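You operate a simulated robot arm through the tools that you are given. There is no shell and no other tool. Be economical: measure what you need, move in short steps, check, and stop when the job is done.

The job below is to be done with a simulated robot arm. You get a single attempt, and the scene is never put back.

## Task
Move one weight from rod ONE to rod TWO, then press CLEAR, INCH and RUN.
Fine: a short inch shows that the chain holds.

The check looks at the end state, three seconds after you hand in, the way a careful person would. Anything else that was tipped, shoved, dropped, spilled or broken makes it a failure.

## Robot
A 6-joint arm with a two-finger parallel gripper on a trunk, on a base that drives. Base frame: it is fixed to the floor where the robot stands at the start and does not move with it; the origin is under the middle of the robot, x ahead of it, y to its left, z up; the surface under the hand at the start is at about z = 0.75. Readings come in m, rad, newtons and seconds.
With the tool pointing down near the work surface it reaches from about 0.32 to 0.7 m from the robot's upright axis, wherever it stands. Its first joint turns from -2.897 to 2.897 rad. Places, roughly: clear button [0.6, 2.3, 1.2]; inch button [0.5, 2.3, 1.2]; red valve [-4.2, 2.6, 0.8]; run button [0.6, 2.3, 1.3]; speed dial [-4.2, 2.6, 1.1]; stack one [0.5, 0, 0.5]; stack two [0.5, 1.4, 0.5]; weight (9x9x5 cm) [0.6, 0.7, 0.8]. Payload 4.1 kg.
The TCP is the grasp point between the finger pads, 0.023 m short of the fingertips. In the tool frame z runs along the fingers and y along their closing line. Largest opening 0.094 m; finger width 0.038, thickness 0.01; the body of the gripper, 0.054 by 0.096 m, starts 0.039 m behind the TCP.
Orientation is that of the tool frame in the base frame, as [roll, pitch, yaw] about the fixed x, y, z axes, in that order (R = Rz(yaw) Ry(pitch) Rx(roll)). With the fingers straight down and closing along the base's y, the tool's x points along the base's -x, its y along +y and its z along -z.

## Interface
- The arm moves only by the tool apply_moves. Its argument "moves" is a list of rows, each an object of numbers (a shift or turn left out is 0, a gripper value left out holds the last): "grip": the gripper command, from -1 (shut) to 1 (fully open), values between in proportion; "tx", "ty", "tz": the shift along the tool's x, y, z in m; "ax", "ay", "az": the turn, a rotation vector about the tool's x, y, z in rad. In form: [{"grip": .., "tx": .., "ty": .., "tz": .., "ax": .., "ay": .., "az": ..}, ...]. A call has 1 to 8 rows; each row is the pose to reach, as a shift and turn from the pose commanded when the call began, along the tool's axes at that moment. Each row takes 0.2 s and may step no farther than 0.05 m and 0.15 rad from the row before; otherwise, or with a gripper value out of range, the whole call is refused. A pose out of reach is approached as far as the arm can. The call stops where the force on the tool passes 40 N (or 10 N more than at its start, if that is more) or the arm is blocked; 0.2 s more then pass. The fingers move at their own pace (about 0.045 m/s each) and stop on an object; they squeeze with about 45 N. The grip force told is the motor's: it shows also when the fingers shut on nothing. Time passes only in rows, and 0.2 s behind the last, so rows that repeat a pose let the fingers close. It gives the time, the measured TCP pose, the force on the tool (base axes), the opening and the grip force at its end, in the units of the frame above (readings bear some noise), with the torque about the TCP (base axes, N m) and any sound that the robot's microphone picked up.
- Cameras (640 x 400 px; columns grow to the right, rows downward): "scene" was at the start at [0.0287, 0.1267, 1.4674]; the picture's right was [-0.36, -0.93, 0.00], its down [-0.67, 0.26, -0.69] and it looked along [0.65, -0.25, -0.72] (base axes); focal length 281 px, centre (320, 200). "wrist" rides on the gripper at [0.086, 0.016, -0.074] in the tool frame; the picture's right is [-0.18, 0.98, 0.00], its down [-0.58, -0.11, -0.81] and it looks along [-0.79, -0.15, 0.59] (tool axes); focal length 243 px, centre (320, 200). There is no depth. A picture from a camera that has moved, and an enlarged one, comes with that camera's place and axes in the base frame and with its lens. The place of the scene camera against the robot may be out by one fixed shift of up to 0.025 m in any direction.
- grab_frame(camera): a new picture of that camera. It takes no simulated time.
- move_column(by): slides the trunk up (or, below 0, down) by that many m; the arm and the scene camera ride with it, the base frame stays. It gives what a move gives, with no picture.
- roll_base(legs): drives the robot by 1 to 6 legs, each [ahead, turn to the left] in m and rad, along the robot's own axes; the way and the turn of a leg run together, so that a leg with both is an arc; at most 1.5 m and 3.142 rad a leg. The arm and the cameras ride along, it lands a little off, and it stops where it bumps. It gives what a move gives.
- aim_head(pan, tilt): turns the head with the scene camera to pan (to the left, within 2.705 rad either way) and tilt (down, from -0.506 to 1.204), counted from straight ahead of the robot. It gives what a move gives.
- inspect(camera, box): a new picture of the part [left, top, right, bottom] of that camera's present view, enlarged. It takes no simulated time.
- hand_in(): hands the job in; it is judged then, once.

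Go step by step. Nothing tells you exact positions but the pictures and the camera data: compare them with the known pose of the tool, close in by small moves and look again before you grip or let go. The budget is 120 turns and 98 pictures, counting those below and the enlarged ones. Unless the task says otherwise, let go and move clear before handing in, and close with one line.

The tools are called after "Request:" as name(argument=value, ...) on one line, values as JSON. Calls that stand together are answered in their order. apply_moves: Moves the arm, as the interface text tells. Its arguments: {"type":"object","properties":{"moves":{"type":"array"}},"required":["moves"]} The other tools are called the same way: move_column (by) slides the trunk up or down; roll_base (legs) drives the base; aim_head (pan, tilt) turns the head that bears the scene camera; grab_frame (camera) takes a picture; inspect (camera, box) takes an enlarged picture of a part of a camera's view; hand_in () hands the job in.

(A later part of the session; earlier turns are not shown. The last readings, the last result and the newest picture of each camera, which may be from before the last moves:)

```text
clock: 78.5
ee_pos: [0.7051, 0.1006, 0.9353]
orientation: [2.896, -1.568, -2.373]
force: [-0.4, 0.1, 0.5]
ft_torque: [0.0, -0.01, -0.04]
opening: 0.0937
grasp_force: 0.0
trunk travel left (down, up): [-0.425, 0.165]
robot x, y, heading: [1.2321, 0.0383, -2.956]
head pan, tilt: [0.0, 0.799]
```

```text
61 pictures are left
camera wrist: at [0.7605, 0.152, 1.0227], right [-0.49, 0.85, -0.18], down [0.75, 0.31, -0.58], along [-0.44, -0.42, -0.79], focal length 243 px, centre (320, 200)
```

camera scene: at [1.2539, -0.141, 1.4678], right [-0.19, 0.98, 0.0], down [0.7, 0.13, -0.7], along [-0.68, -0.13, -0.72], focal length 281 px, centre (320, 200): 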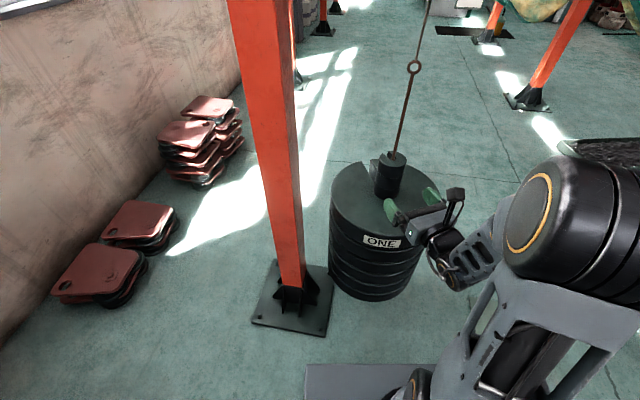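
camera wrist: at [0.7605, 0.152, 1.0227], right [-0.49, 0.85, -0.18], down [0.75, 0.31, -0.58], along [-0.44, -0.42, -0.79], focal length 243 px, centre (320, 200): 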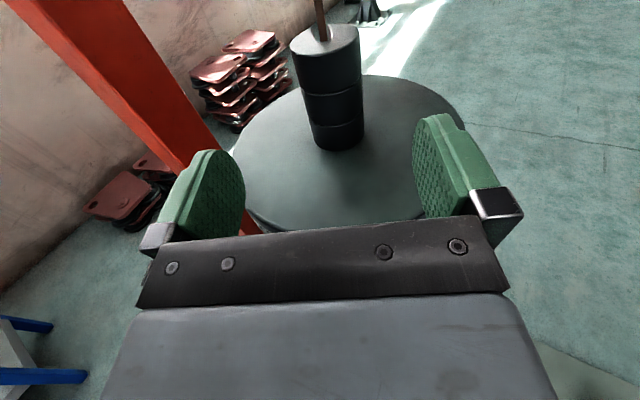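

The tool is aligned with rod ONE laterally to ~1 mm. I'll lower to weight height and advance partway, then look again.

Request:
apply_moves(moves=[{"tx": -0.03, "tz": 0.0}, {"tx": -0.057, "tz": 0.03}, {"tx": -0.057, "tz": 0.07}, {"tx": -0.057, "tz": 0.11}, {"tx": -0.057, "tz": 0.15}])

Request:
grab_frame(camera="wrist")

Request:
inspect(camera="scene", box=[320, 100, 480, 220])

```text
clock: 79.7
ee_pos: [0.575, 0.024, 0.878]
orientation: [-3.008, -1.569, -2.749]
force: [-0.7, -0.1, 0.1]
ft_torque: [0.04, -0.01, 0.0]
opening: 0.0941
grasp_force: 0.0
trunk travel left (down, up): [-0.425, 0.165]
robot x, y, heading: [1.2275, 0.0362, -2.951]
head pan, tilt: [0.0, 0.799]
```

```text
60 pictures are left
camera wrist: at [0.6298, 0.076, 0.966], right [-0.49, 0.85, -0.18], down [0.75, 0.31, -0.58], along [-0.44, -0.42, -0.79], focal length 243 px, centre (320, 200)
```

wrist: 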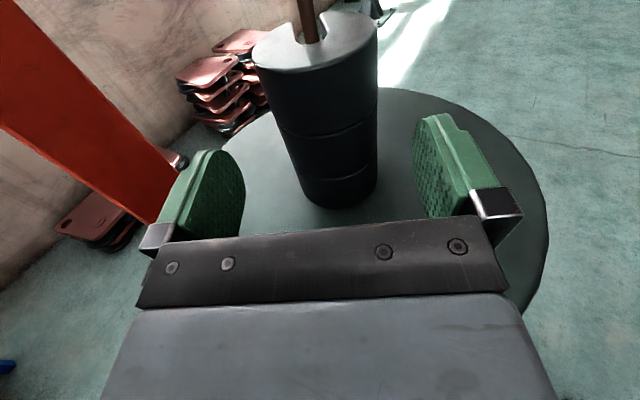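

```text
3.33 times, centred on (400, 160) of scene
camera zoom: at [1.2541, -0.1409, 1.4678], right [-0.19, 0.98, 0.0], down [0.7, 0.13, -0.7], along [-0.69, -0.13, -0.72], focal length 938 px, centre (53, 333)
```

zoom: 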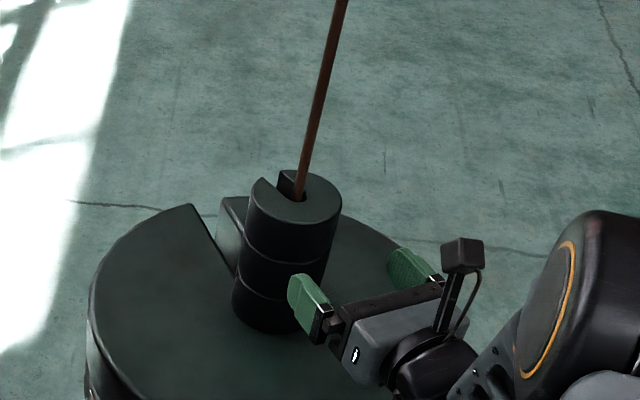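

Top weight spans about z 0.855–0.90 and lateral alignment looks within ~1 mm. I'll advance 4 cm more and check the finger clearances closely.

Request:
apply_moves(moves=[{"tz": 0.02}, {"tz": 0.04}])

Request:
inspect(camera="wrist", box=[160, 0, 480, 230])

```text
clock: 80.3
ee_pos: [0.5408, 0.0034, 0.8778]
orientation: [3.045, -1.568, -2.521]
force: [1.3, 0.2, 0.3]
ft_torque: [0.0, 0.0, -0.01]
opening: 0.0942
grasp_force: 0.1
trunk travel left (down, up): [-0.425, 0.165]
robot x, y, heading: [1.2334, 0.0389, -2.954]
head pan, tilt: [0.0, 0.799]
```

```text
1.74 times, centred on (320, 115) of wrist
camera zoom: at [0.5954, 0.0556, 0.9663], right [-0.49, 0.85, -0.18], down [0.75, 0.31, -0.58], along [-0.44, -0.42, -0.79], focal length 422 px, centre (320, 348)
```

zoom: 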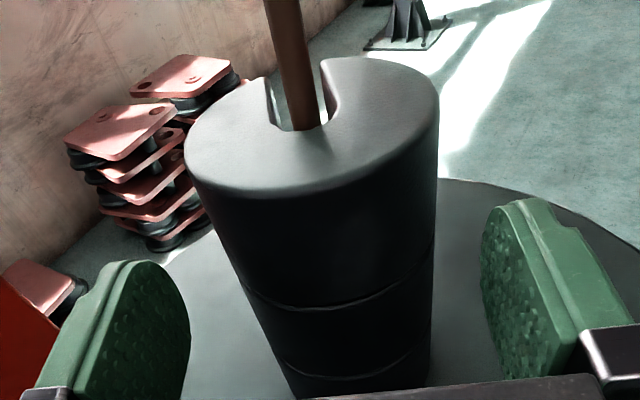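

Alignment is within about 1 mm; I'll nudge 1 mm toward tool +y and slide the fingers past the weight gently.

Request:
apply_moves(moves=[{"ty": 0.001, "tz": 0.01}, {"ty": 0.001, "tz": 0.02}, {"ty": 0.001, "tz": 0.03}])

Request:
inspect(camera="wrist", box=[160, 0, 480, 230])

```text
clock: 81.1
ee_pos: [0.5142, -0.0107, 0.8772]
orientation: [3.099, -1.567, -2.576]
force: [-0.3, -0.4, 1.5]
ft_torque: [-0.03, 0.0, 0.02]
opening: 0.094
grasp_force: 0.1
trunk travel left (down, up): [-0.425, 0.165]
robot x, y, heading: [1.2322, 0.0367, -2.955]
head pan, tilt: [0.0, 0.799]
```

```text
1.74 times, centred on (320, 115) of wrist
camera zoom: at [0.5693, 0.0416, 0.9652], right [-0.49, 0.85, -0.18], down [0.75, 0.31, -0.58], along [-0.44, -0.42, -0.79], focal length 422 px, centre (320, 348)
```

zoom: 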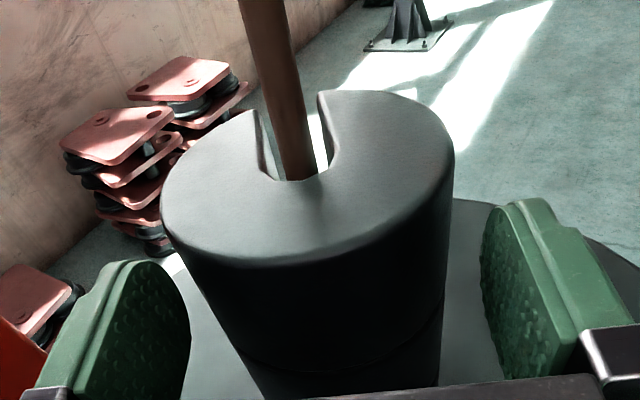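

Centred to within a pixel. Advancing another 3 cm.

Request:
apply_moves(moves=[{"tz": 0.01}, {"tz": 0.02}, {"tz": 0.03}])

Request:
inspect(camera="wrist", box=[160, 0, 480, 230])

Request:
inspect(camera="scene", box=[320, 100, 480, 220])

```text
clock: 81.9
ee_pos: [0.4882, -0.0257, 0.8774]
orientation: [3.035, -1.568, -2.511]
force: [0.5, -0.2, 0.6]
ft_torque: [0.01, 0.0, 0.01]
opening: 0.0939
grasp_force: 0.0
trunk travel left (down, up): [-0.425, 0.165]
robot x, y, heading: [1.2315, 0.0356, -2.954]
head pan, tilt: [0.0, 0.799]
```

```text
1.74 times, centred on (320, 115) of wrist
camera zoom: at [0.5434, 0.0261, 0.9656], right [-0.49, 0.85, -0.18], down [0.75, 0.31, -0.58], along [-0.44, -0.42, -0.79], focal length 422 px, centre (320, 348)
```

zoom: 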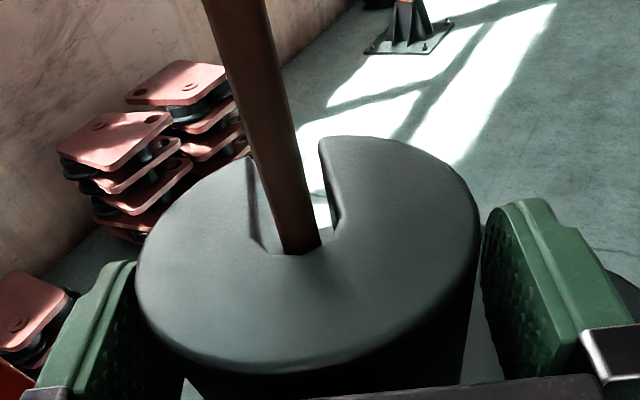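

```text
3.33 times, centred on (400, 160) of scene
camera zoom: at [1.254, -0.141, 1.4677], right [-0.19, 0.98, 0.0], down [0.7, 0.13, -0.7], along [-0.68, -0.13, -0.72], focal length 938 px, centre (53, 333)
```

zoom: 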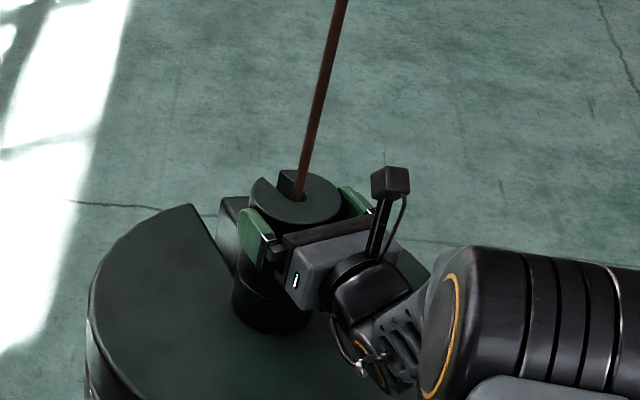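

Fingers straddle the top weight with no contact force. Closing now, holding for a few rows.

Request:
apply_moves(moves=[{"grip": 1, "tz": 0.002}, {"grip": -1, "tz": 0.002}, {"grip": -1, "tz": 0.002}, {"grip": -1, "tz": 0.002}, {"grip": -1, "tz": 0.002}])

```text
clock: 83.1
ee_pos: [0.4866, -0.0281, 0.878]
orientation: [2.941, -1.567, -2.414]
force: [4.7, -6.3, 0.6]
ft_torque: [-0.32, -0.21, 0.04]
opening: 0.0873
grasp_force: 45.0
trunk travel left (down, up): [-0.425, 0.165]
robot x, y, heading: [1.2326, 0.036, -2.953]
head pan, tilt: [0.0, 0.799]
```

Gripped at 0.0873 opening with 45 N. Lifting in small steps.

Request:
apply_moves(moves=[{"tx": 0.004}, {"tx": 0.008}, {"tx": 0.012}, {"tx": 0.016}])

Request:
inspect(camera="scene", box=[320, 100, 480, 220])

Request:
grab_frame(camera="wrist")

```text
clock: 84.1
ee_pos: [0.4848, -0.0269, 0.8923]
orientation: [-2.927, -1.564, -2.833]
force: [-0.1, -0.5, -19.0]
ft_torque: [0.03, -0.15, 0.02]
opening: 0.0874
grasp_force: 45.3
trunk travel left (down, up): [-0.425, 0.165]
robot x, y, heading: [1.2287, 0.0342, -2.949]
head pan, tilt: [0.0, 0.799]
```

```text
3.33 times, centred on (400, 160) of scene
camera zoom: at [1.2519, -0.1412, 1.4677], right [-0.19, 0.98, 0.0], down [0.71, 0.13, -0.7], along [-0.68, -0.13, -0.72], focal length 938 px, centre (53, 333)
```

zoom: 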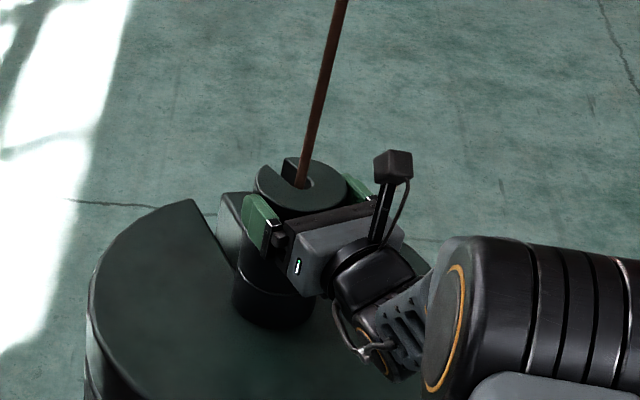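

```text
53 pictures are left
camera wrist: at [0.5402, 0.0251, 0.9795], right [-0.49, 0.85, -0.19], down [0.76, 0.31, -0.58], along [-0.43, -0.42, -0.8], focal length 243 px, centre (320, 200)
```

wrist: 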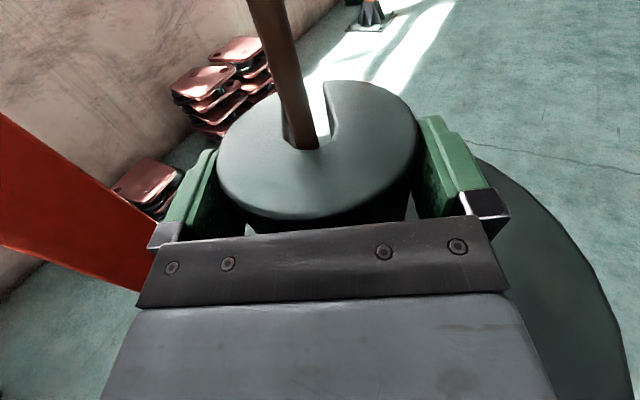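

Weight is free at 19 N (about 1.9 kg). Now I'll pull straight back so the rod leaves via the slot, checking forces.

Request:
apply_moves(moves=[{"tz": -0.01, "ty": 0.0005}, {"tz": -0.02, "ty": 0.001}])

Request:
inspect(camera="wrist", box=[200, 50, 440, 200])

```text
clock: 84.7
ee_pos: [0.5006, -0.0169, 0.8933]
orientation: [-3.039, -1.568, -2.719]
force: [0.1, 0.6, -19.9]
ft_torque: [0.06, -0.16, 0.01]
opening: 0.0874
grasp_force: 44.6
trunk travel left (down, up): [-0.425, 0.165]
robot x, y, heading: [1.2298, 0.0386, -2.958]
head pan, tilt: [0.0, 0.799]
```

```text
2.67 times, centred on (320, 125) of wrist
camera zoom: at [0.5566, 0.0358, 0.9803], right [-0.49, 0.85, -0.18], down [0.75, 0.31, -0.58], along [-0.43, -0.42, -0.79], focal length 647 px, centre (320, 400)
```

zoom: 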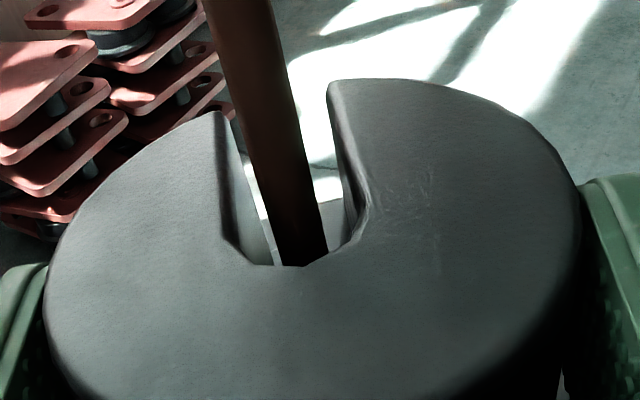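

Rod is moving cleanly through the slot. Continuing the retreat.

Request:
apply_moves(moves=[{"tz": -0.01, "ty": 0.001}, {"tz": -0.02, "ty": 0.002}, {"tz": -0.03, "ty": 0.003}, {"tz": -0.04, "ty": 0.003}, {"tz": -0.06, "ty": 0.003}, {"tz": -0.08, "ty": 0.003}])

Request:
grab_frame(camera="wrist")

```text
clock: 86.1
ee_pos: [0.5697, 0.027, 0.8931]
orientation: [-2.974, -1.566, -2.785]
force: [0.6, -0.3, -19.2]
ft_torque: [0.07, -0.14, 0.02]
opening: 0.0876
grasp_force: 45.1
trunk travel left (down, up): [-0.425, 0.165]
robot x, y, heading: [1.2318, 0.0381, -2.952]
head pan, tilt: [0.0, 0.799]
```

```text
51 pictures are left
camera wrist: at [0.6246, 0.0794, 0.981], right [-0.49, 0.85, -0.18], down [0.75, 0.31, -0.58], along [-0.43, -0.42, -0.79], focal length 243 px, centre (320, 200)
```

wrist: 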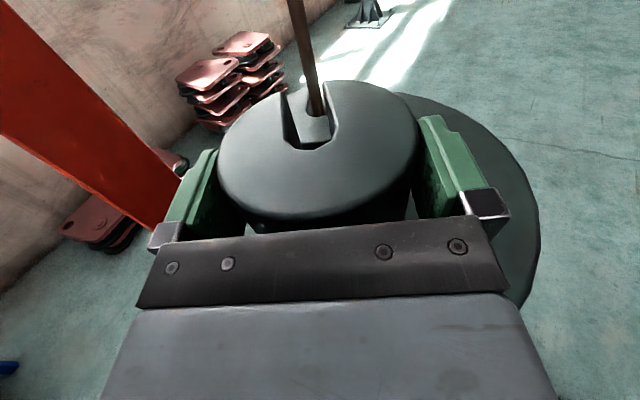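

The weight is clear of the rod. I'll retract and raise it to carrying height, then drive north towards TWO.

Request:
apply_moves(moves=[{"tz": -0.04, "tx": 0.01}, {"tz": -0.08, "tx": 0.025}, {"tz": -0.115, "tx": 0.045}, {"tz": -0.14, "tx": 0.07}])

Request:
roll_base(legs=[[0, -1.75]])

Request:
aim_head(pan=0.3, tilt=0.5)

Request:
grab_frame(camera="scene")

```text
clock: 87.1
ee_pos: [0.6936, 0.0964, 0.9626]
orientation: [-2.756, -1.565, -3.0]
force: [0.3, 0.3, -20.2]
ft_torque: [0.08, -0.11, 0.01]
opening: 0.0875
grasp_force: 45.3
trunk travel left (down, up): [-0.425, 0.165]
robot x, y, heading: [1.2306, 0.0375, -2.956]
head pan, tilt: [0.0, 0.799]
```

```text
clock: 91.7
ee_pos: [1.3826, 0.5566, 0.9637]
orientation: [-2.883, -1.568, 1.658]
force: [1.1, 0.0, -19.9]
ft_torque: [-0.16, -0.06, 0.04]
opening: 0.0875
grasp_force: 44.8
trunk travel left (down, up): [-0.425, 0.165]
robot x, y, heading: [1.2316, 0.0378, 1.577]
head pan, tilt: [0.0, 0.799]
```

```text
clock: 92.5
ee_pos: [1.3835, 0.5568, 0.9626]
orientation: [-2.797, -1.565, 1.573]
force: [0.1, 0.6, -19.4]
ft_torque: [-0.12, -0.07, -0.02]
opening: 0.0874
grasp_force: 44.9
trunk travel left (down, up): [-0.425, 0.165]
robot x, y, heading: [1.231, 0.0382, 1.578]
head pan, tilt: [0.3, 0.499]
```

```text
50 pictures are left
camera scene: at [1.0502, 0.0532, 1.4936], right [0.95, 0.3, 0.0], down [0.15, -0.46, -0.88], along [-0.27, 0.84, -0.48], focal length 281 px, centre (320, 200)
```

scene: 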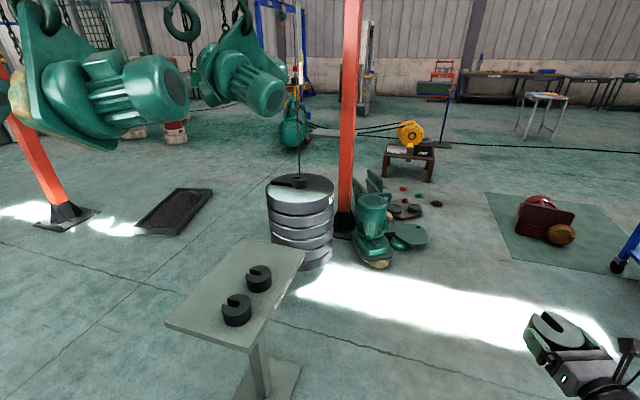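

The path north at x≈1.23 is clear; TWO's rod is about (0.47,1.47). I'll drive 1.38 m ahead, then turn left to face it.

Request:
roll_base(legs=[[1.36, 0], [0, 1.5]])

Request:
aim_head(pan=-0.2, tilt=0.6)

Request:
grab_frame(camera="scene")

Request:
grab_frame(camera="wrist")

```text
clock: 103.0
ee_pos: [0.7179, 1.5908, 0.9633]
orientation: [-2.863, -1.565, 3.137]
force: [0.8, 0.3, -20.1]
ft_torque: [0.04, -0.16, 0.0]
opening: 0.0872
grasp_force: 44.9
trunk travel left (down, up): [-0.425, 0.165]
robot x, y, heading: [1.2234, 1.3976, 3.078]
head pan, tilt: [0.3, 0.499]
```

```text
clock: 104.0
ee_pos: [0.7166, 1.5908, 0.9643]
orientation: [-2.785, -1.565, 3.06]
force: [-0.5, 1.2, -19.1]
ft_torque: [0.03, -0.17, 0.0]
opening: 0.0872
grasp_force: 44.8
trunk travel left (down, up): [-0.425, 0.165]
robot x, y, heading: [1.2218, 1.3983, 3.08]
head pan, tilt: [-0.201, 0.6]
```

```text
49 pictures are left
camera scene: at [1.1997, 1.2422, 1.4846], right [0.26, 0.97, 0.0], down [0.55, -0.15, -0.82], along [-0.8, 0.22, -0.57], focal length 281 px, centre (320, 200)
```

scene: 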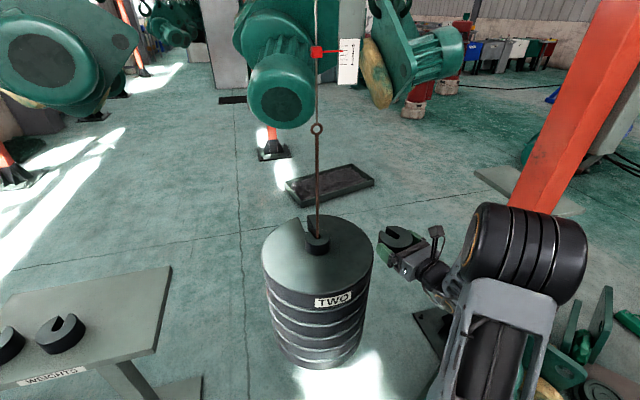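

```text
48 pictures are left
camera wrist: at [0.7835, 1.6273, 1.051], right [-0.26, 0.95, -0.19], down [0.81, 0.11, -0.58], along [-0.52, -0.3, -0.8], focal length 243 px, centre (320, 200)
```

wrist: 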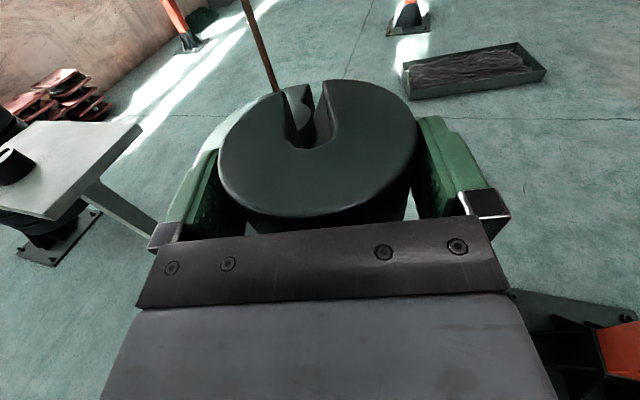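

TWO's rod triangulates to about (0.475,1.434) with the existing small weight's top near z≈0.82. I'll align sideways, lower to a safe height above it and advance partway, then check.

Request:
apply_moves(moves=[{"ty": -0.04}, {"ty": -0.085, "tx": -0.01}, {"ty": -0.085, "tx": -0.03, "tz": 0.04}, {"ty": -0.085, "tx": -0.05, "tz": 0.08}, {"ty": -0.085, "tx": -0.06, "tz": 0.12}])

Request:
grab_frame(camera="wrist")

Request:
inspect(camera="scene", box=[240, 170, 420, 290])

```text
clock: 105.2
ee_pos: [0.6242, 1.4758, 0.9013]
orientation: [-2.86, -1.562, 3.133]
force: [0.0, 0.4, -19.8]
ft_torque: [0.04, -0.14, 0.0]
opening: 0.0876
grasp_force: 45.3
trunk travel left (down, up): [-0.425, 0.165]
robot x, y, heading: [1.223, 1.3994, 3.073]
head pan, tilt: [-0.201, 0.6]
```

```text
47 pictures are left
camera wrist: at [0.6903, 1.5126, 0.9891], right [-0.26, 0.95, -0.19], down [0.81, 0.11, -0.57], along [-0.52, -0.3, -0.8], focal length 243 px, centre (320, 200)
```

wrist: 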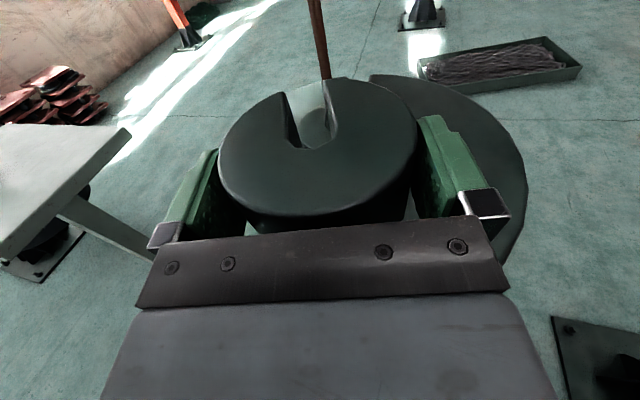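

```text
3.33 times, centred on (330, 230) of scene
camera zoom: at [1.1992, 1.2417, 1.4845], right [0.26, 0.97, 0.0], down [0.55, -0.15, -0.82], along [-0.8, 0.22, -0.57], focal length 938 px, centre (287, 100)
```

zoom: 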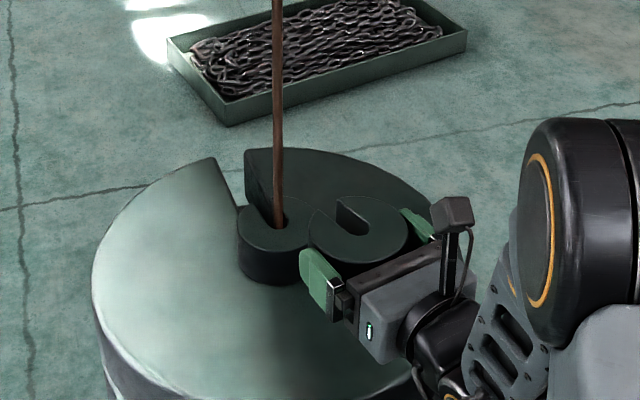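

The rod is exactly in my approach plane; the slot is skewed about 5°, so I'll enter with a small lateral offset that converges. Advancing the mouth onto the rod.

Request:
apply_moves(moves=[{"tz": 0.04, "ty": 0.002}, {"tz": 0.08, "ty": 0.0045}, {"tz": 0.095, "ty": 0.0045}, {"tz": 0.11, "ty": 0.0035}, {"tz": 0.12, "ty": 0.0025}])

Request:
inspect(camera="wrist", box=[200, 50, 440, 200])

Request:
inspect(camera="scene", box=[240, 170, 420, 290])

```text
clock: 106.4
ee_pos: [0.5086, 1.4456, 0.9002]
orientation: [-2.891, -1.562, -3.119]
force: [0.6, 0.1, -19.3]
ft_torque: [0.05, -0.2, 0.0]
opening: 0.0873
grasp_force: 45.0
trunk travel left (down, up): [-0.425, 0.165]
robot x, y, heading: [1.2232, 1.4016, 3.08]
head pan, tilt: [-0.201, 0.6]
```

```text
2.67 times, centred on (320, 125) of wrist
camera zoom: at [0.5746, 1.4824, 0.9886], right [-0.26, 0.95, -0.19], down [0.81, 0.11, -0.57], along [-0.52, -0.3, -0.8], focal length 647 px, centre (320, 400)
```

zoom: 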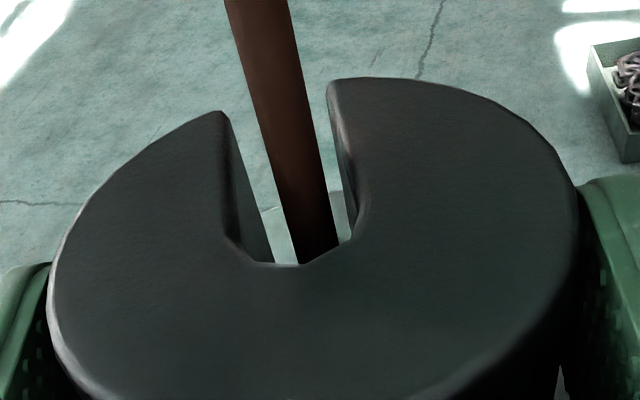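

```text
3.33 times, centred on (330, 230) of scene
camera zoom: at [1.1988, 1.2417, 1.4845], right [0.26, 0.96, 0.0], down [0.55, -0.15, -0.82], along [-0.8, 0.22, -0.57], focal length 938 px, centre (287, 100)
```

zoom: 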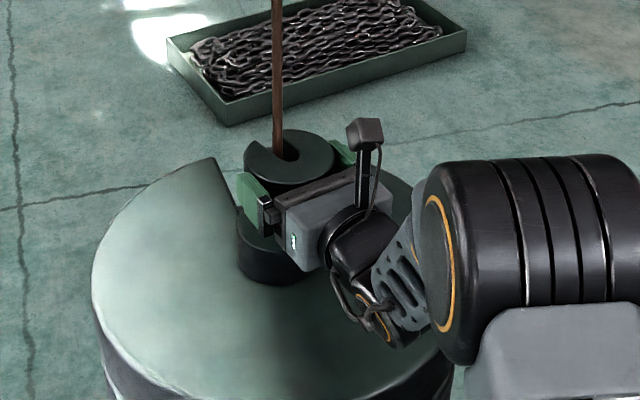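

The rod is in the slot with clearance on both sides. Finishing the insertion the last 2.5 cm.

Request:
apply_moves(moves=[{"ty": 0.001, "tz": 0.004}, {"ty": 0.0, "tz": 0.012}, {"ty": -0.0007, "tz": 0.018}, {"ty": -0.001, "tz": 0.022}])

Request:
inspect(camera="wrist", box=[200, 50, 440, 200])

Request:
inspect(camera="scene", box=[260, 190, 380, 270])

```text
clock: 107.4
ee_pos: [0.4867, 1.4402, 0.902]
orientation: [-2.904, -1.564, -3.105]
force: [0.4, 0.2, -20.0]
ft_torque: [0.04, -0.18, -0.03]
opening: 0.0879
grasp_force: 45.1
trunk travel left (down, up): [-0.425, 0.165]
robot x, y, heading: [1.223, 1.3983, 3.08]
head pan, tilt: [-0.201, 0.6]
```

```text
2.67 times, centred on (320, 125) of wrist
camera zoom: at [0.5534, 1.476, 0.9895], right [-0.26, 0.95, -0.19], down [0.81, 0.11, -0.58], along [-0.52, -0.3, -0.8], focal length 647 px, centre (320, 400)
```

zoom: 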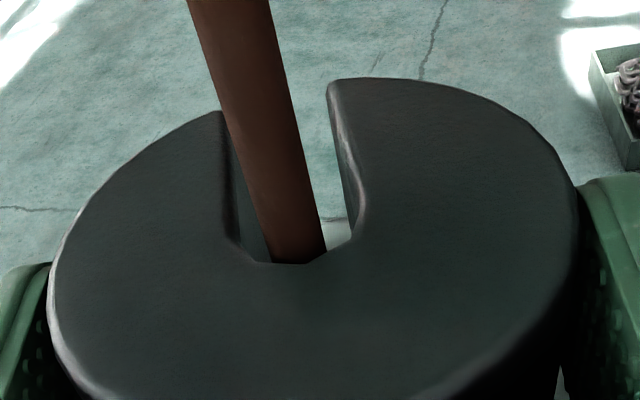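

```text
5.00 times, centred on (320, 230) of scene
camera zoom: at [1.1989, 1.2417, 1.4845], right [0.26, 0.96, 0.0], down [0.55, -0.15, -0.82], along [-0.8, 0.22, -0.57], focal length 1407 px, centre (320, 50)
```

zoom: 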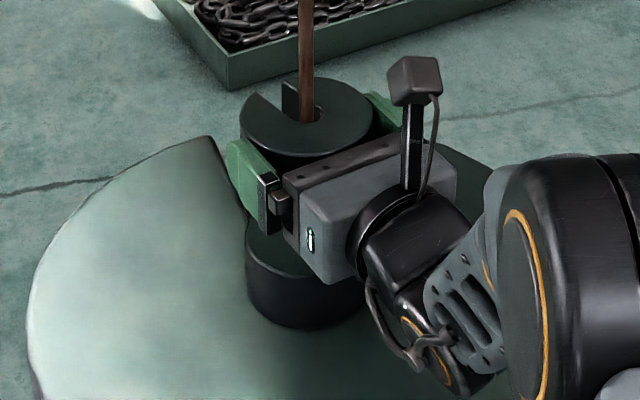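

The rod is nearly at the slot's inner end. I'll advance 4 mm more and lower slowly, watching for the stack to take the weight.

Request:
apply_moves(moves=[{"tz": 0.004, "ty": -0.0005}, {"tz": 0.004, "ty": -0.0005, "tx": -0.012}, {"tz": 0.004, "ty": -0.0005, "tx": -0.024}, {"tz": 0.004, "ty": -0.0005, "tx": -0.036}, {"tz": 0.004, "ty": -0.0005, "tx": -0.044}])

Request:
inspect(camera="scene", box=[260, 190, 380, 270])

```text
clock: 108.6
ee_pos: [0.4839, 1.4378, 0.8567]
orientation: [-2.825, -1.564, 3.097]
force: [5.9, 2.7, -20.6]
ft_torque: [0.02, -0.03, -0.02]
opening: 0.0872
grasp_force: 44.6
trunk travel left (down, up): [-0.425, 0.165]
robot x, y, heading: [1.2242, 1.4013, 3.076]
head pan, tilt: [-0.201, 0.6]
```

```text
5.00 times, centred on (320, 230) of scene
camera zoom: at [1.1991, 1.2419, 1.4845], right [0.26, 0.96, 0.0], down [0.55, -0.15, -0.82], along [-0.8, 0.22, -0.57], focal length 1407 px, centre (320, 50)
```

zoom: 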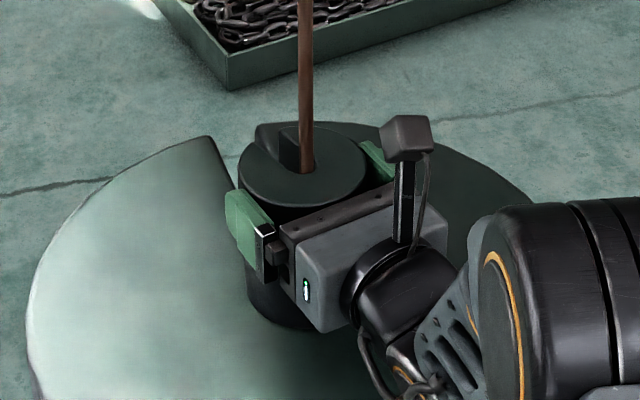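

Slight rod contact (6 N) at the slot end, so I'll ease back 2.5 mm and keep lowering in 3 mm steps.

Request:
apply_moves(moves=[{"tz": -0.0025}, {"tz": -0.0025, "tx": -0.003}, {"tz": -0.0025, "tx": -0.006}, {"tz": -0.0025, "tx": -0.009}])

```text
clock: 109.6
ee_pos: [0.4868, 1.4385, 0.849]
orientation: [-2.97, -1.565, -3.042]
force: [-0.2, -0.5, -20.3]
ft_torque: [0.04, -0.16, 0.02]
opening: 0.0875
grasp_force: 45.2
trunk travel left (down, up): [-0.425, 0.165]
robot x, y, heading: [1.2212, 1.3984, 3.077]
head pan, tilt: [-0.201, 0.6]
```

Still carrying the full weight. Lowering further in 2 mm steps.

Request:
apply_moves(moves=[{"tx": -0.002}, {"tx": -0.004}, {"tx": -0.006}])

```text
clock: 110.4
ee_pos: [0.4854, 1.4396, 0.8461]
orientation: [0.817, -1.57, -0.543]
force: [-3.4, -0.2, -1.7]
ft_torque: [0.1, -0.64, 0.09]
opening: 0.0874
grasp_force: 45.5
trunk travel left (down, up): [-0.425, 0.165]
robot x, y, heading: [1.2252, 1.4041, 3.079]
head pan, tilt: [-0.201, 0.6]
```

The stack has taken the load. A check before opening.

Request:
inspect(camera="scene", box=[260, 190, 380, 270])

Request:
inspect(camera="wrist", box=[160, 50, 480, 250])

```text
5.00 times, centred on (320, 230) of scene
camera zoom: at [1.2005, 1.2417, 1.4848], right [0.26, 0.96, 0.0], down [0.55, -0.15, -0.82], along [-0.8, 0.22, -0.57], focal length 1407 px, centre (320, 50)
```

zoom: 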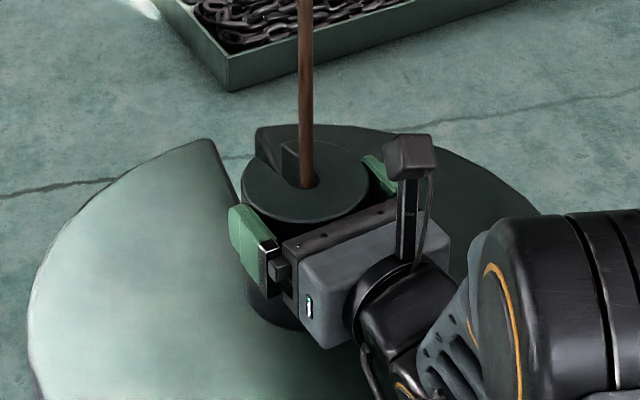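

```text
2.00 times, centred on (320, 150) of wrist
camera zoom: at [0.5533, 1.4754, 0.9336], right [-0.26, 0.95, -0.18], down [0.81, 0.11, -0.58], along [-0.53, -0.3, -0.79], focal length 485 px, centre (320, 300)
```

zoom: 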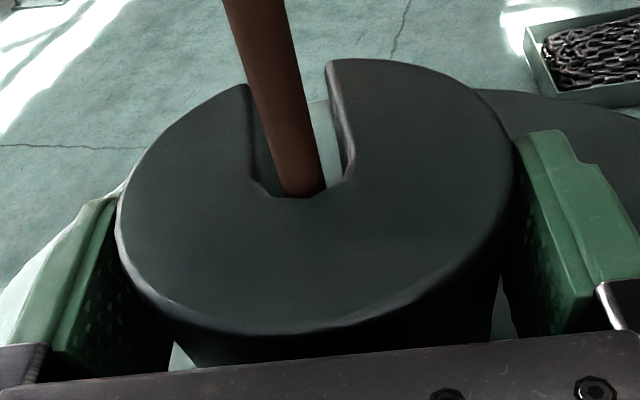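

Seated on TWO's small weight with the rod at the slot's end. Opening and then backing straight out.

Request:
apply_moves(moves=[{"grip": -1, "tx": 0.001}, {"grip": 1, "tx": 0.002}, {"grip": 1, "tx": 0.002}, {"grip": 1, "tx": 0.002}])

```text
clock: 111.4
ee_pos: [0.4875, 1.4381, 0.846]
orientation: [-2.969, -1.568, -3.042]
force: [0.3, -0.6, -0.1]
ft_torque: [-0.02, 0.04, -0.02]
opening: 0.0938
grasp_force: 0.1
trunk travel left (down, up): [-0.425, 0.165]
robot x, y, heading: [1.2233, 1.3982, 3.076]
head pan, tilt: [-0.201, 0.6]
```

Force is zero and the fingers are open. Retracting straight back.

Request:
apply_moves(moves=[{"tz": -0.01}, {"tz": -0.02}, {"tz": -0.03}, {"tz": -0.05}, {"tz": -0.08}, {"tz": -0.12}, {"tz": -0.16}, {"tz": -0.19}])

Request:
inspect(camera="scene", box=[240, 170, 400, 290])

Request:
aim_head(pan=-0.7, tilt=0.3)

Request:
grab_frame(camera="scene")

```text
clock: 113.2
ee_pos: [0.6706, 1.4893, 0.8477]
orientation: [-2.864, -1.568, 3.136]
force: [0.5, -0.6, -0.2]
ft_torque: [-0.01, 0.0, 0.03]
opening: 0.0937
grasp_force: 0.0
trunk travel left (down, up): [-0.425, 0.165]
robot x, y, heading: [1.2222, 1.4029, 3.075]
head pan, tilt: [-0.201, 0.6]
```

```text
3.33 times, centred on (320, 230) of scene
camera zoom: at [1.2012, 1.2417, 1.4846], right [0.26, 0.96, 0.0], down [0.55, -0.15, -0.83], along [-0.8, 0.22, -0.56], focal length 938 px, centre (320, 100)
```

zoom: 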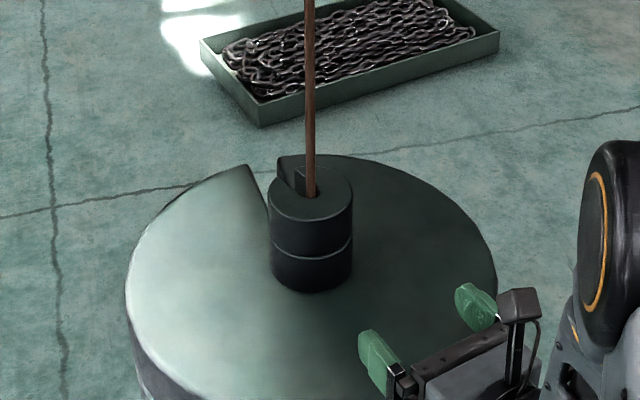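

```text
clock: 114.1
ee_pos: [0.6704, 1.4898, 0.8473]
orientation: [-2.946, -1.567, -3.063]
force: [0.4, 0.9, 0.0]
ft_torque: [-0.01, 0.0, -0.02]
opening: 0.094
grasp_force: 0.1
trunk travel left (down, up): [-0.425, 0.165]
robot x, y, heading: [1.2241, 1.4011, 3.077]
head pan, tilt: [-0.7, 0.3]
```

```text
37 pictures are left
camera scene: at [1.219, 1.2831, 1.5121], right [0.69, 0.72, 0.0], down [0.21, -0.2, -0.96], along [-0.69, 0.66, -0.3], focal length 281 px, centre (320, 200)
```

scene: 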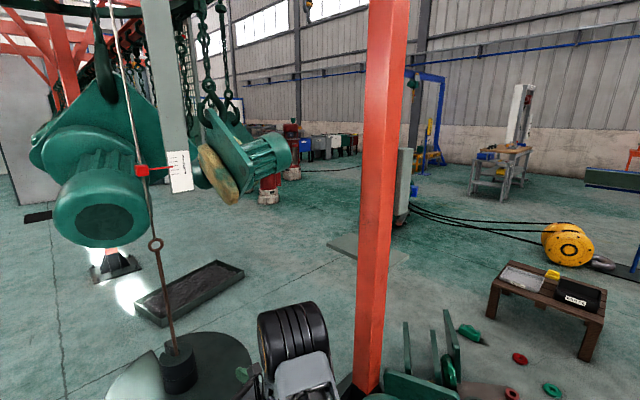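

The weight sits squarely on TWO. The button panel is on the far (+y) side of the red column, so I'll raise the hand and drive round the parts on the floor to its north side.

Request:
apply_moves(moves=[{"tx": 0.04, "grip": 1}, {"tx": 0.08}, {"tx": 0.12}, {"tx": 0.16}, {"tx": 0.2}])

Request:
roll_base(legs=[[0, -1.2]])

Request:
aim_head(pan=0.0, tilt=0.6)

Request:
grab_frame(camera="scene")

```text
clock: 115.3
ee_pos: [0.6704, 1.4914, 1.0477]
orientation: [-2.894, -1.566, -3.117]
force: [0.4, 0.3, -0.1]
ft_torque: [0.02, 0.01, -0.02]
opening: 0.0941
grasp_force: 0.0
trunk travel left (down, up): [-0.425, 0.165]
robot x, y, heading: [1.2221, 1.3976, 3.078]
head pan, tilt: [-0.7, 0.3]
```

```text
clock: 118.7
ee_pos: [1.1086, 1.9487, 1.0474]
orientation: [-2.949, -1.568, 2.02]
force: [-0.5, -0.1, 0.5]
ft_torque: [0.0, 0.0, -0.01]
opening: 0.0942
grasp_force: 0.1
trunk travel left (down, up): [-0.425, 0.165]
robot x, y, heading: [1.2269, 1.4032, 1.874]
head pan, tilt: [-0.7, 0.3]
```

```text
clock: 119.8
ee_pos: [1.1092, 1.949, 1.0477]
orientation: [-2.971, -1.568, 2.044]
force: [-0.3, -1.3, -0.5]
ft_torque: [0.02, 0.0, -0.02]
opening: 0.094
grasp_force: 0.0
trunk travel left (down, up): [-0.425, 0.165]
robot x, y, heading: [1.2219, 1.3997, 1.878]
head pan, tilt: [0.0, 0.6]
```

```text
36 pictures are left
camera scene: at [1.0702, 1.3654, 1.4847], right [0.95, 0.3, 0.0], down [0.17, -0.54, -0.83], along [-0.25, 0.79, -0.56], focal length 281 px, centre (320, 200)
```

scene: 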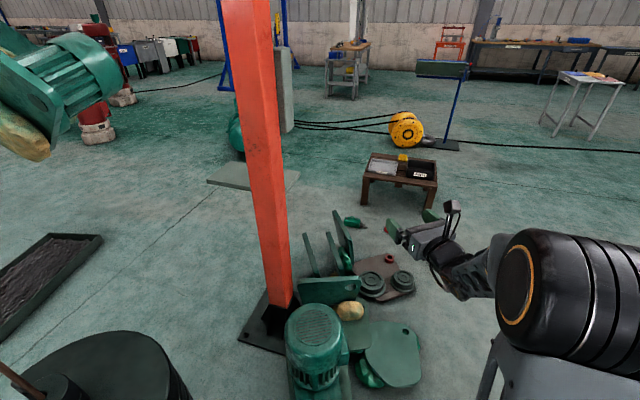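

The floor parts block the direct way (x 0.7–1.3, y up to 3.2), but x≈1.7 is free and there's open space north of the stool. I'll go that way in stages.

Request:
roll_base(legs=[[0, -1.25], [0.58, 0], [0, 0.94], [1.3, 0]])

Request:
aim_head(pan=0.5, tilt=0.5)

Request:
grab_frame(camera="scene")

```text
clock: 134.7
ee_pos: [1.7268, 3.599, 1.0473]
orientation: [-2.953, -1.567, 1.73]
force: [-1.5, 0.2, 0.2]
ft_torque: [0.02, 0.01, 0.04]
opening: 0.094
grasp_force: 0.0
trunk travel left (down, up): [-0.425, 0.165]
robot x, y, heading: [1.6786, 3.0405, 1.581]
head pan, tilt: [0.0, 0.6]
```

```text
clock: 135.6
ee_pos: [1.7262, 3.5977, 1.0468]
orientation: [-2.966, -1.568, 1.744]
force: [0.0, 0.4, 0.0]
ft_torque: [-0.04, 0.0, -0.03]
opening: 0.0937
grasp_force: 0.1
trunk travel left (down, up): [-0.425, 0.165]
robot x, y, heading: [1.6773, 3.0391, 1.576]
head pan, tilt: [0.499, 0.499]
```

```text
35 pictures are left
camera scene: at [1.4813, 3.0459, 1.4937], right [0.87, 0.49, 0.0], down [0.23, -0.42, -0.88], along [-0.43, 0.77, -0.48], focal length 281 px, centre (320, 200)
```

scene: 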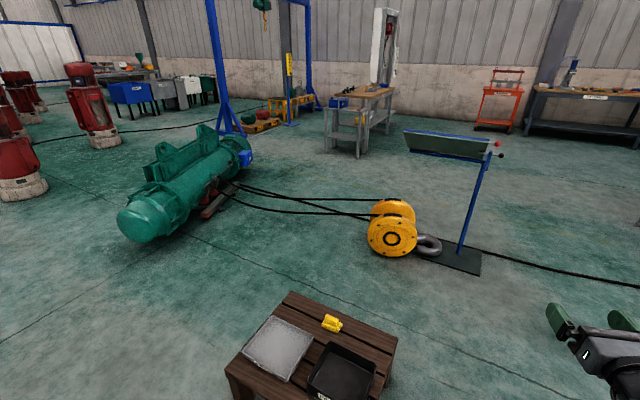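

The stool occupies x 0.85–1.4, y 3.4–3.85, and it's open beyond. I'll go round the north of it and come down to the panel.

Request:
roll_base(legs=[[1.13, 0], [0, 1.57], [1.12, 0], [0, 1.2]])

Request:
aim_head(pan=0.3, tilt=0.3)

Request:
grab_frame(camera="scene")

```text
clock: 146.1
ee_pos: [1.0702, 4.2222, 1.0474]
orientation: [-2.922, -1.566, -3.008]
force: [0.0, 0.6, 0.2]
ft_torque: [0.02, 0.0, -0.01]
opening: 0.0938
grasp_force: 0.0
trunk travel left (down, up): [-0.425, 0.165]
robot x, y, heading: [1.6304, 4.1727, -3.127]
head pan, tilt: [0.499, 0.499]
stopped in leg 3: the robot was blocked; the commanded pose is now the measured one
```

```text
clock: 146.9
ee_pos: [1.0697, 4.2236, 1.0465]
orientation: [-2.911, -1.566, -3.023]
force: [0.1, 0.1, 0.2]
ft_torque: [0.03, 0.0, 0.0]
opening: 0.094
grasp_force: 0.1
trunk travel left (down, up): [-0.425, 0.165]
robot x, y, heading: [1.6314, 4.1755, -3.126]
head pan, tilt: [0.3, 0.3]
```

```text
34 pictures are left
camera scene: at [1.6164, 3.9691, 1.512], right [-0.31, 0.95, 0.0], down [0.28, 0.09, -0.96], along [-0.91, -0.29, -0.3], focal length 281 px, centre (320, 200)
```

scene: 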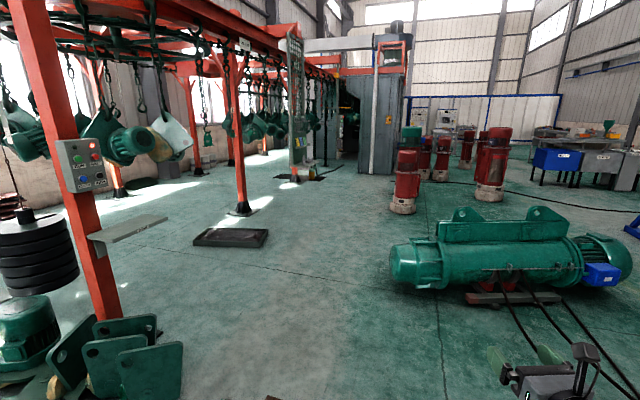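

The panel with four coloured buttons is visible, facing +y. Something blocked me, so I'll look down ahead.

Request:
aim_head(pan=0.3, tilt=1.0)

Request:
grab_frame(camera="scene")

Request:
aim_head(pan=-0.9, tilt=0.9)

Request:
grab_frame(camera="scene")

```text
clock: 147.9
ee_pos: [1.0698, 4.2229, 1.0475]
orientation: [-2.915, -1.565, -3.021]
force: [-0.6, 0.0, 0.1]
ft_torque: [-0.01, 0.0, -0.01]
opening: 0.0939
grasp_force: 0.1
trunk travel left (down, up): [-0.425, 0.165]
robot x, y, heading: [1.6319, 4.1804, -3.128]
head pan, tilt: [0.3, 1.0]
```

```text
33 pictures are left
camera scene: at [1.6389, 3.9765, 1.4527], right [-0.31, 0.95, 0.0], down [0.8, 0.26, -0.54], along [-0.51, -0.17, -0.84], focal length 281 px, centre (320, 200)
```

scene: 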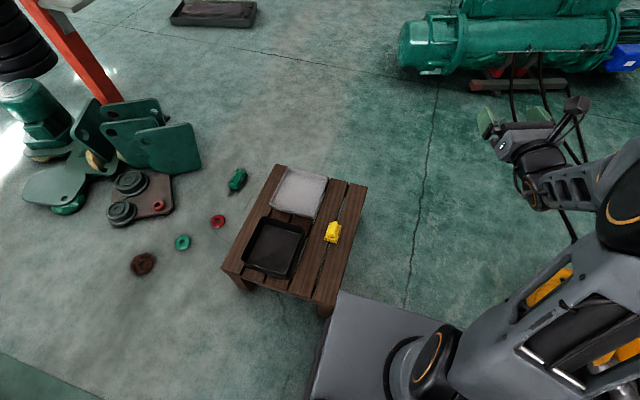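

```text
clock: 149.3
ee_pos: [1.0696, 4.2222, 1.0466]
orientation: [-2.909, -1.565, -3.023]
force: [0.0, -0.6, -1.0]
ft_torque: [-0.04, 0.0, -0.05]
opening: 0.0938
grasp_force: 0.1
trunk travel left (down, up): [-0.425, 0.165]
robot x, y, heading: [1.6298, 4.1762, -3.131]
head pan, tilt: [-0.901, 0.901]
```

```text
32 pictures are left
camera scene: at [1.6575, 4.0565, 1.4598], right [0.78, 0.63, 0.0], down [0.5, -0.61, -0.62], along [-0.39, 0.48, -0.78], focal length 281 px, centre (320, 200)
```

scene: 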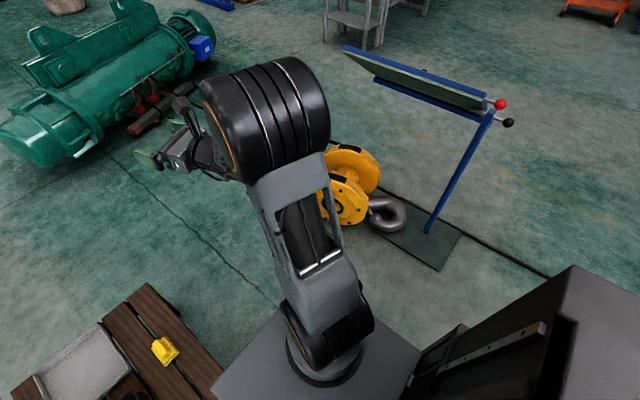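

My front corner just touched the stool's corner; comparing views, it hasn't moved measurably. I'll back off and take a wider path between it and the yellow drum.

Request:
roll_base(legs=[[-0.12, 0], [0, -0.36], [0.5, 0], [0, 0.34], [0.73, 0], [0, 1.2]])

Request:
aim_head(pan=0.3, tilt=0.3)

Request:
grab_frame(camera="scene")

```text
clock: 161.9
ee_pos: [0.2897, 3.8528, 1.0463]
orientation: [-2.922, -1.566, -1.823]
force: [0.6, 0.2, -0.3]
ft_torque: [0.03, -0.02, 0.0]
opening: 0.0944
grasp_force: 0.0
trunk travel left (down, up): [-0.425, 0.165]
robot x, y, heading: [0.5434, 4.3541, -1.946]
head pan, tilt: [-0.901, 0.901]
```

```text
clock: 163.3
ee_pos: [0.29, 3.8522, 1.0461]
orientation: [-2.915, -1.565, -1.83]
force: [-0.3, 0.5, 0.2]
ft_torque: [-0.05, -0.01, 0.03]
opening: 0.0941
grasp_force: 0.0
trunk travel left (down, up): [-0.425, 0.165]
robot x, y, heading: [0.5419, 4.3507, -1.939]
head pan, tilt: [0.3, 0.3]
```

```text
31 pictures are left
camera scene: at [0.7284, 4.244, 1.5121], right [-1.0, 0.07, 0.0], down [0.02, 0.3, -0.96], along [-0.07, -0.95, -0.3], focal length 281 px, centre (320, 200)
```

scene: 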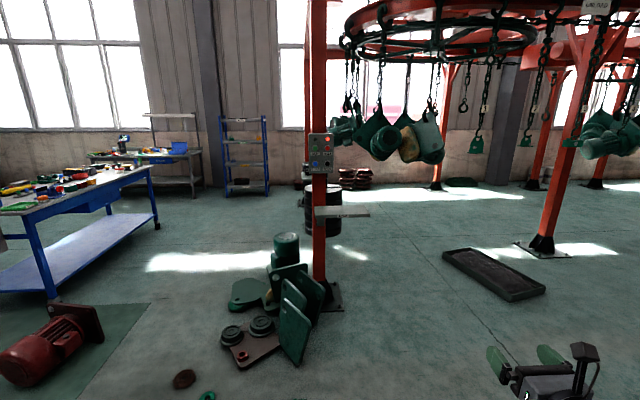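

Now I face the panel from the north. Zooming in on it.

Request:
inspect(camera="scene", box=[280, 115, 380, 230])

```text
3.48 times, centred on (330, 172) of scene
camera zoom: at [0.7284, 4.244, 1.5121], right [-1.0, 0.07, 0.0], down [0.02, 0.3, -0.96], along [-0.07, -0.95, -0.3], focal length 978 px, centre (285, 296)
```

zoom: 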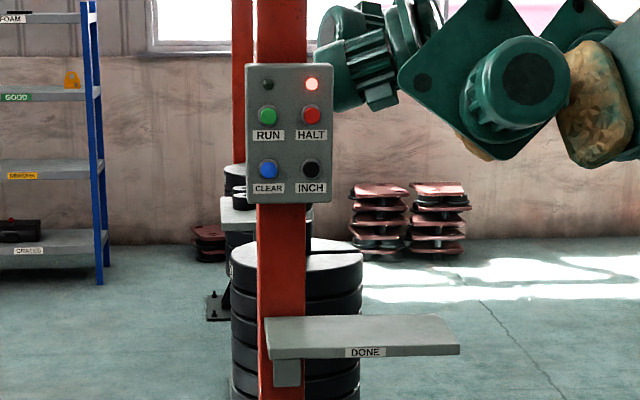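

The panel reads RUN (green, upper left), HALT (red, upper right), CLEAR (blue, lower left), INCH (black, lower right); buttons at about x 0.62/0.54, y≈2.38, z 1.19/1.29. I'll drive up to about 0.8 m in front of it.

Request:
roll_base(legs=[[0, 0.24], [1.08, 0], [0, 0.13]])

Request:
aim_head(pan=0.15, tilt=0.4)

Request:
grab_frame(camera="scene")

Request:
grab_frame(camera="wrist")

```text
clock: 170.2
ee_pos: [0.3515, 2.7206, 1.0468]
orientation: [-2.928, -1.565, -1.444]
force: [1.1, -0.8, 0.6]
ft_torque: [0.01, -0.01, 0.04]
opening: 0.0938
grasp_force: 0.0
trunk travel left (down, up): [-0.425, 0.165]
robot x, y, heading: [0.4049, 3.2759, -1.563]
head pan, tilt: [0.3, 0.3]
```

```text
clock: 170.9
ee_pos: [0.35, 2.7215, 1.0462]
orientation: [-2.905, -1.566, -1.466]
force: [0.3, 0.4, -0.5]
ft_torque: [0.01, 0.0, 0.01]
opening: 0.0942
grasp_force: 0.0
trunk travel left (down, up): [-0.425, 0.165]
robot x, y, heading: [0.4059, 3.2787, -1.566]
head pan, tilt: [0.15, 0.4]
```

```text
29 pictures are left
camera scene: at [0.5987, 3.238, 1.5029], right [-0.99, -0.15, 0.0], down [-0.06, 0.38, -0.92], along [0.14, -0.91, -0.39], focal length 281 px, centre (320, 200)
```

scene: 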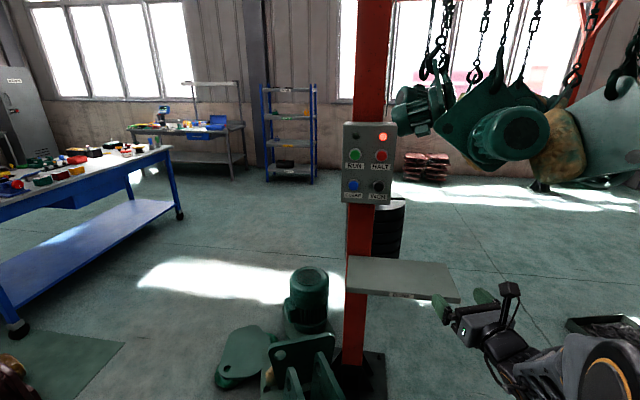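

```text
28 pictures are left
camera wrist: at [0.31, 2.7864, 1.1344], right [-0.93, -0.33, -0.19], down [-0.17, 0.8, -0.58], along [0.34, -0.5, -0.8], focal length 243 px, centre (320, 200)
```

wrist: 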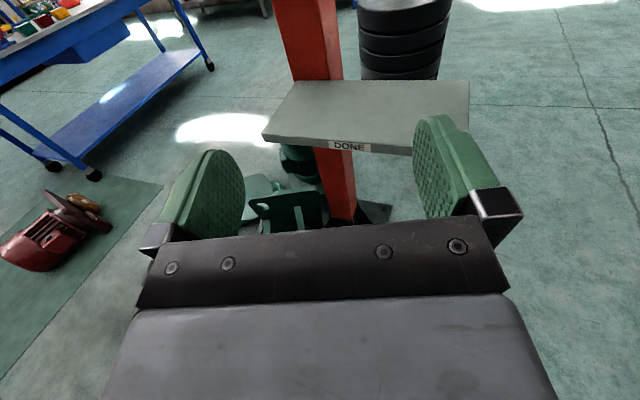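

Triangulated: CLEAR (0.623,2.343,1.178), INCH (0.544,2.343,1.178), RUN (0.623,2.343,1.283). I'll creep 0.12 m closer, shut the fingers and square the tool to the panel.

Request:
roll_base(legs=[[0.12, 0]])

Request:
apply_moves(moves=[{"grip": -1, "ax": -0.08, "tx": 0.03, "tz": -0.01}, {"ax": -0.16, "tx": 0.06, "tz": -0.02}, {"ax": -0.24, "tx": 0.09, "tz": -0.02}, {"ax": -0.34, "tx": 0.132, "tz": -0.02}, {"ax": -0.34, "tx": 0.132, "tz": -0.02}])

```text
clock: 172.2
ee_pos: [0.3503, 2.6004, 1.0469]
orientation: [-2.904, -1.565, -1.469]
force: [-0.7, -1.3, 0.2]
ft_torque: [0.02, -0.01, 0.0]
opening: 0.094
grasp_force: 0.0
trunk travel left (down, up): [-0.425, 0.165]
robot x, y, heading: [0.4067, 3.1562, -1.569]
head pan, tilt: [0.15, 0.4]
```

```text
clock: 173.4
ee_pos: [0.3436, 2.6198, 1.1782]
orientation: [3.112, -1.565, -1.54]
force: [-0.5, -0.3, 0.0]
ft_torque: [0.0, 0.0, 0.01]
opening: 0.0
grasp_force: 13.9
trunk travel left (down, up): [-0.425, 0.165]
robot x, y, heading: [0.4078, 3.1625, -1.569]
head pan, tilt: [0.15, 0.4]
```

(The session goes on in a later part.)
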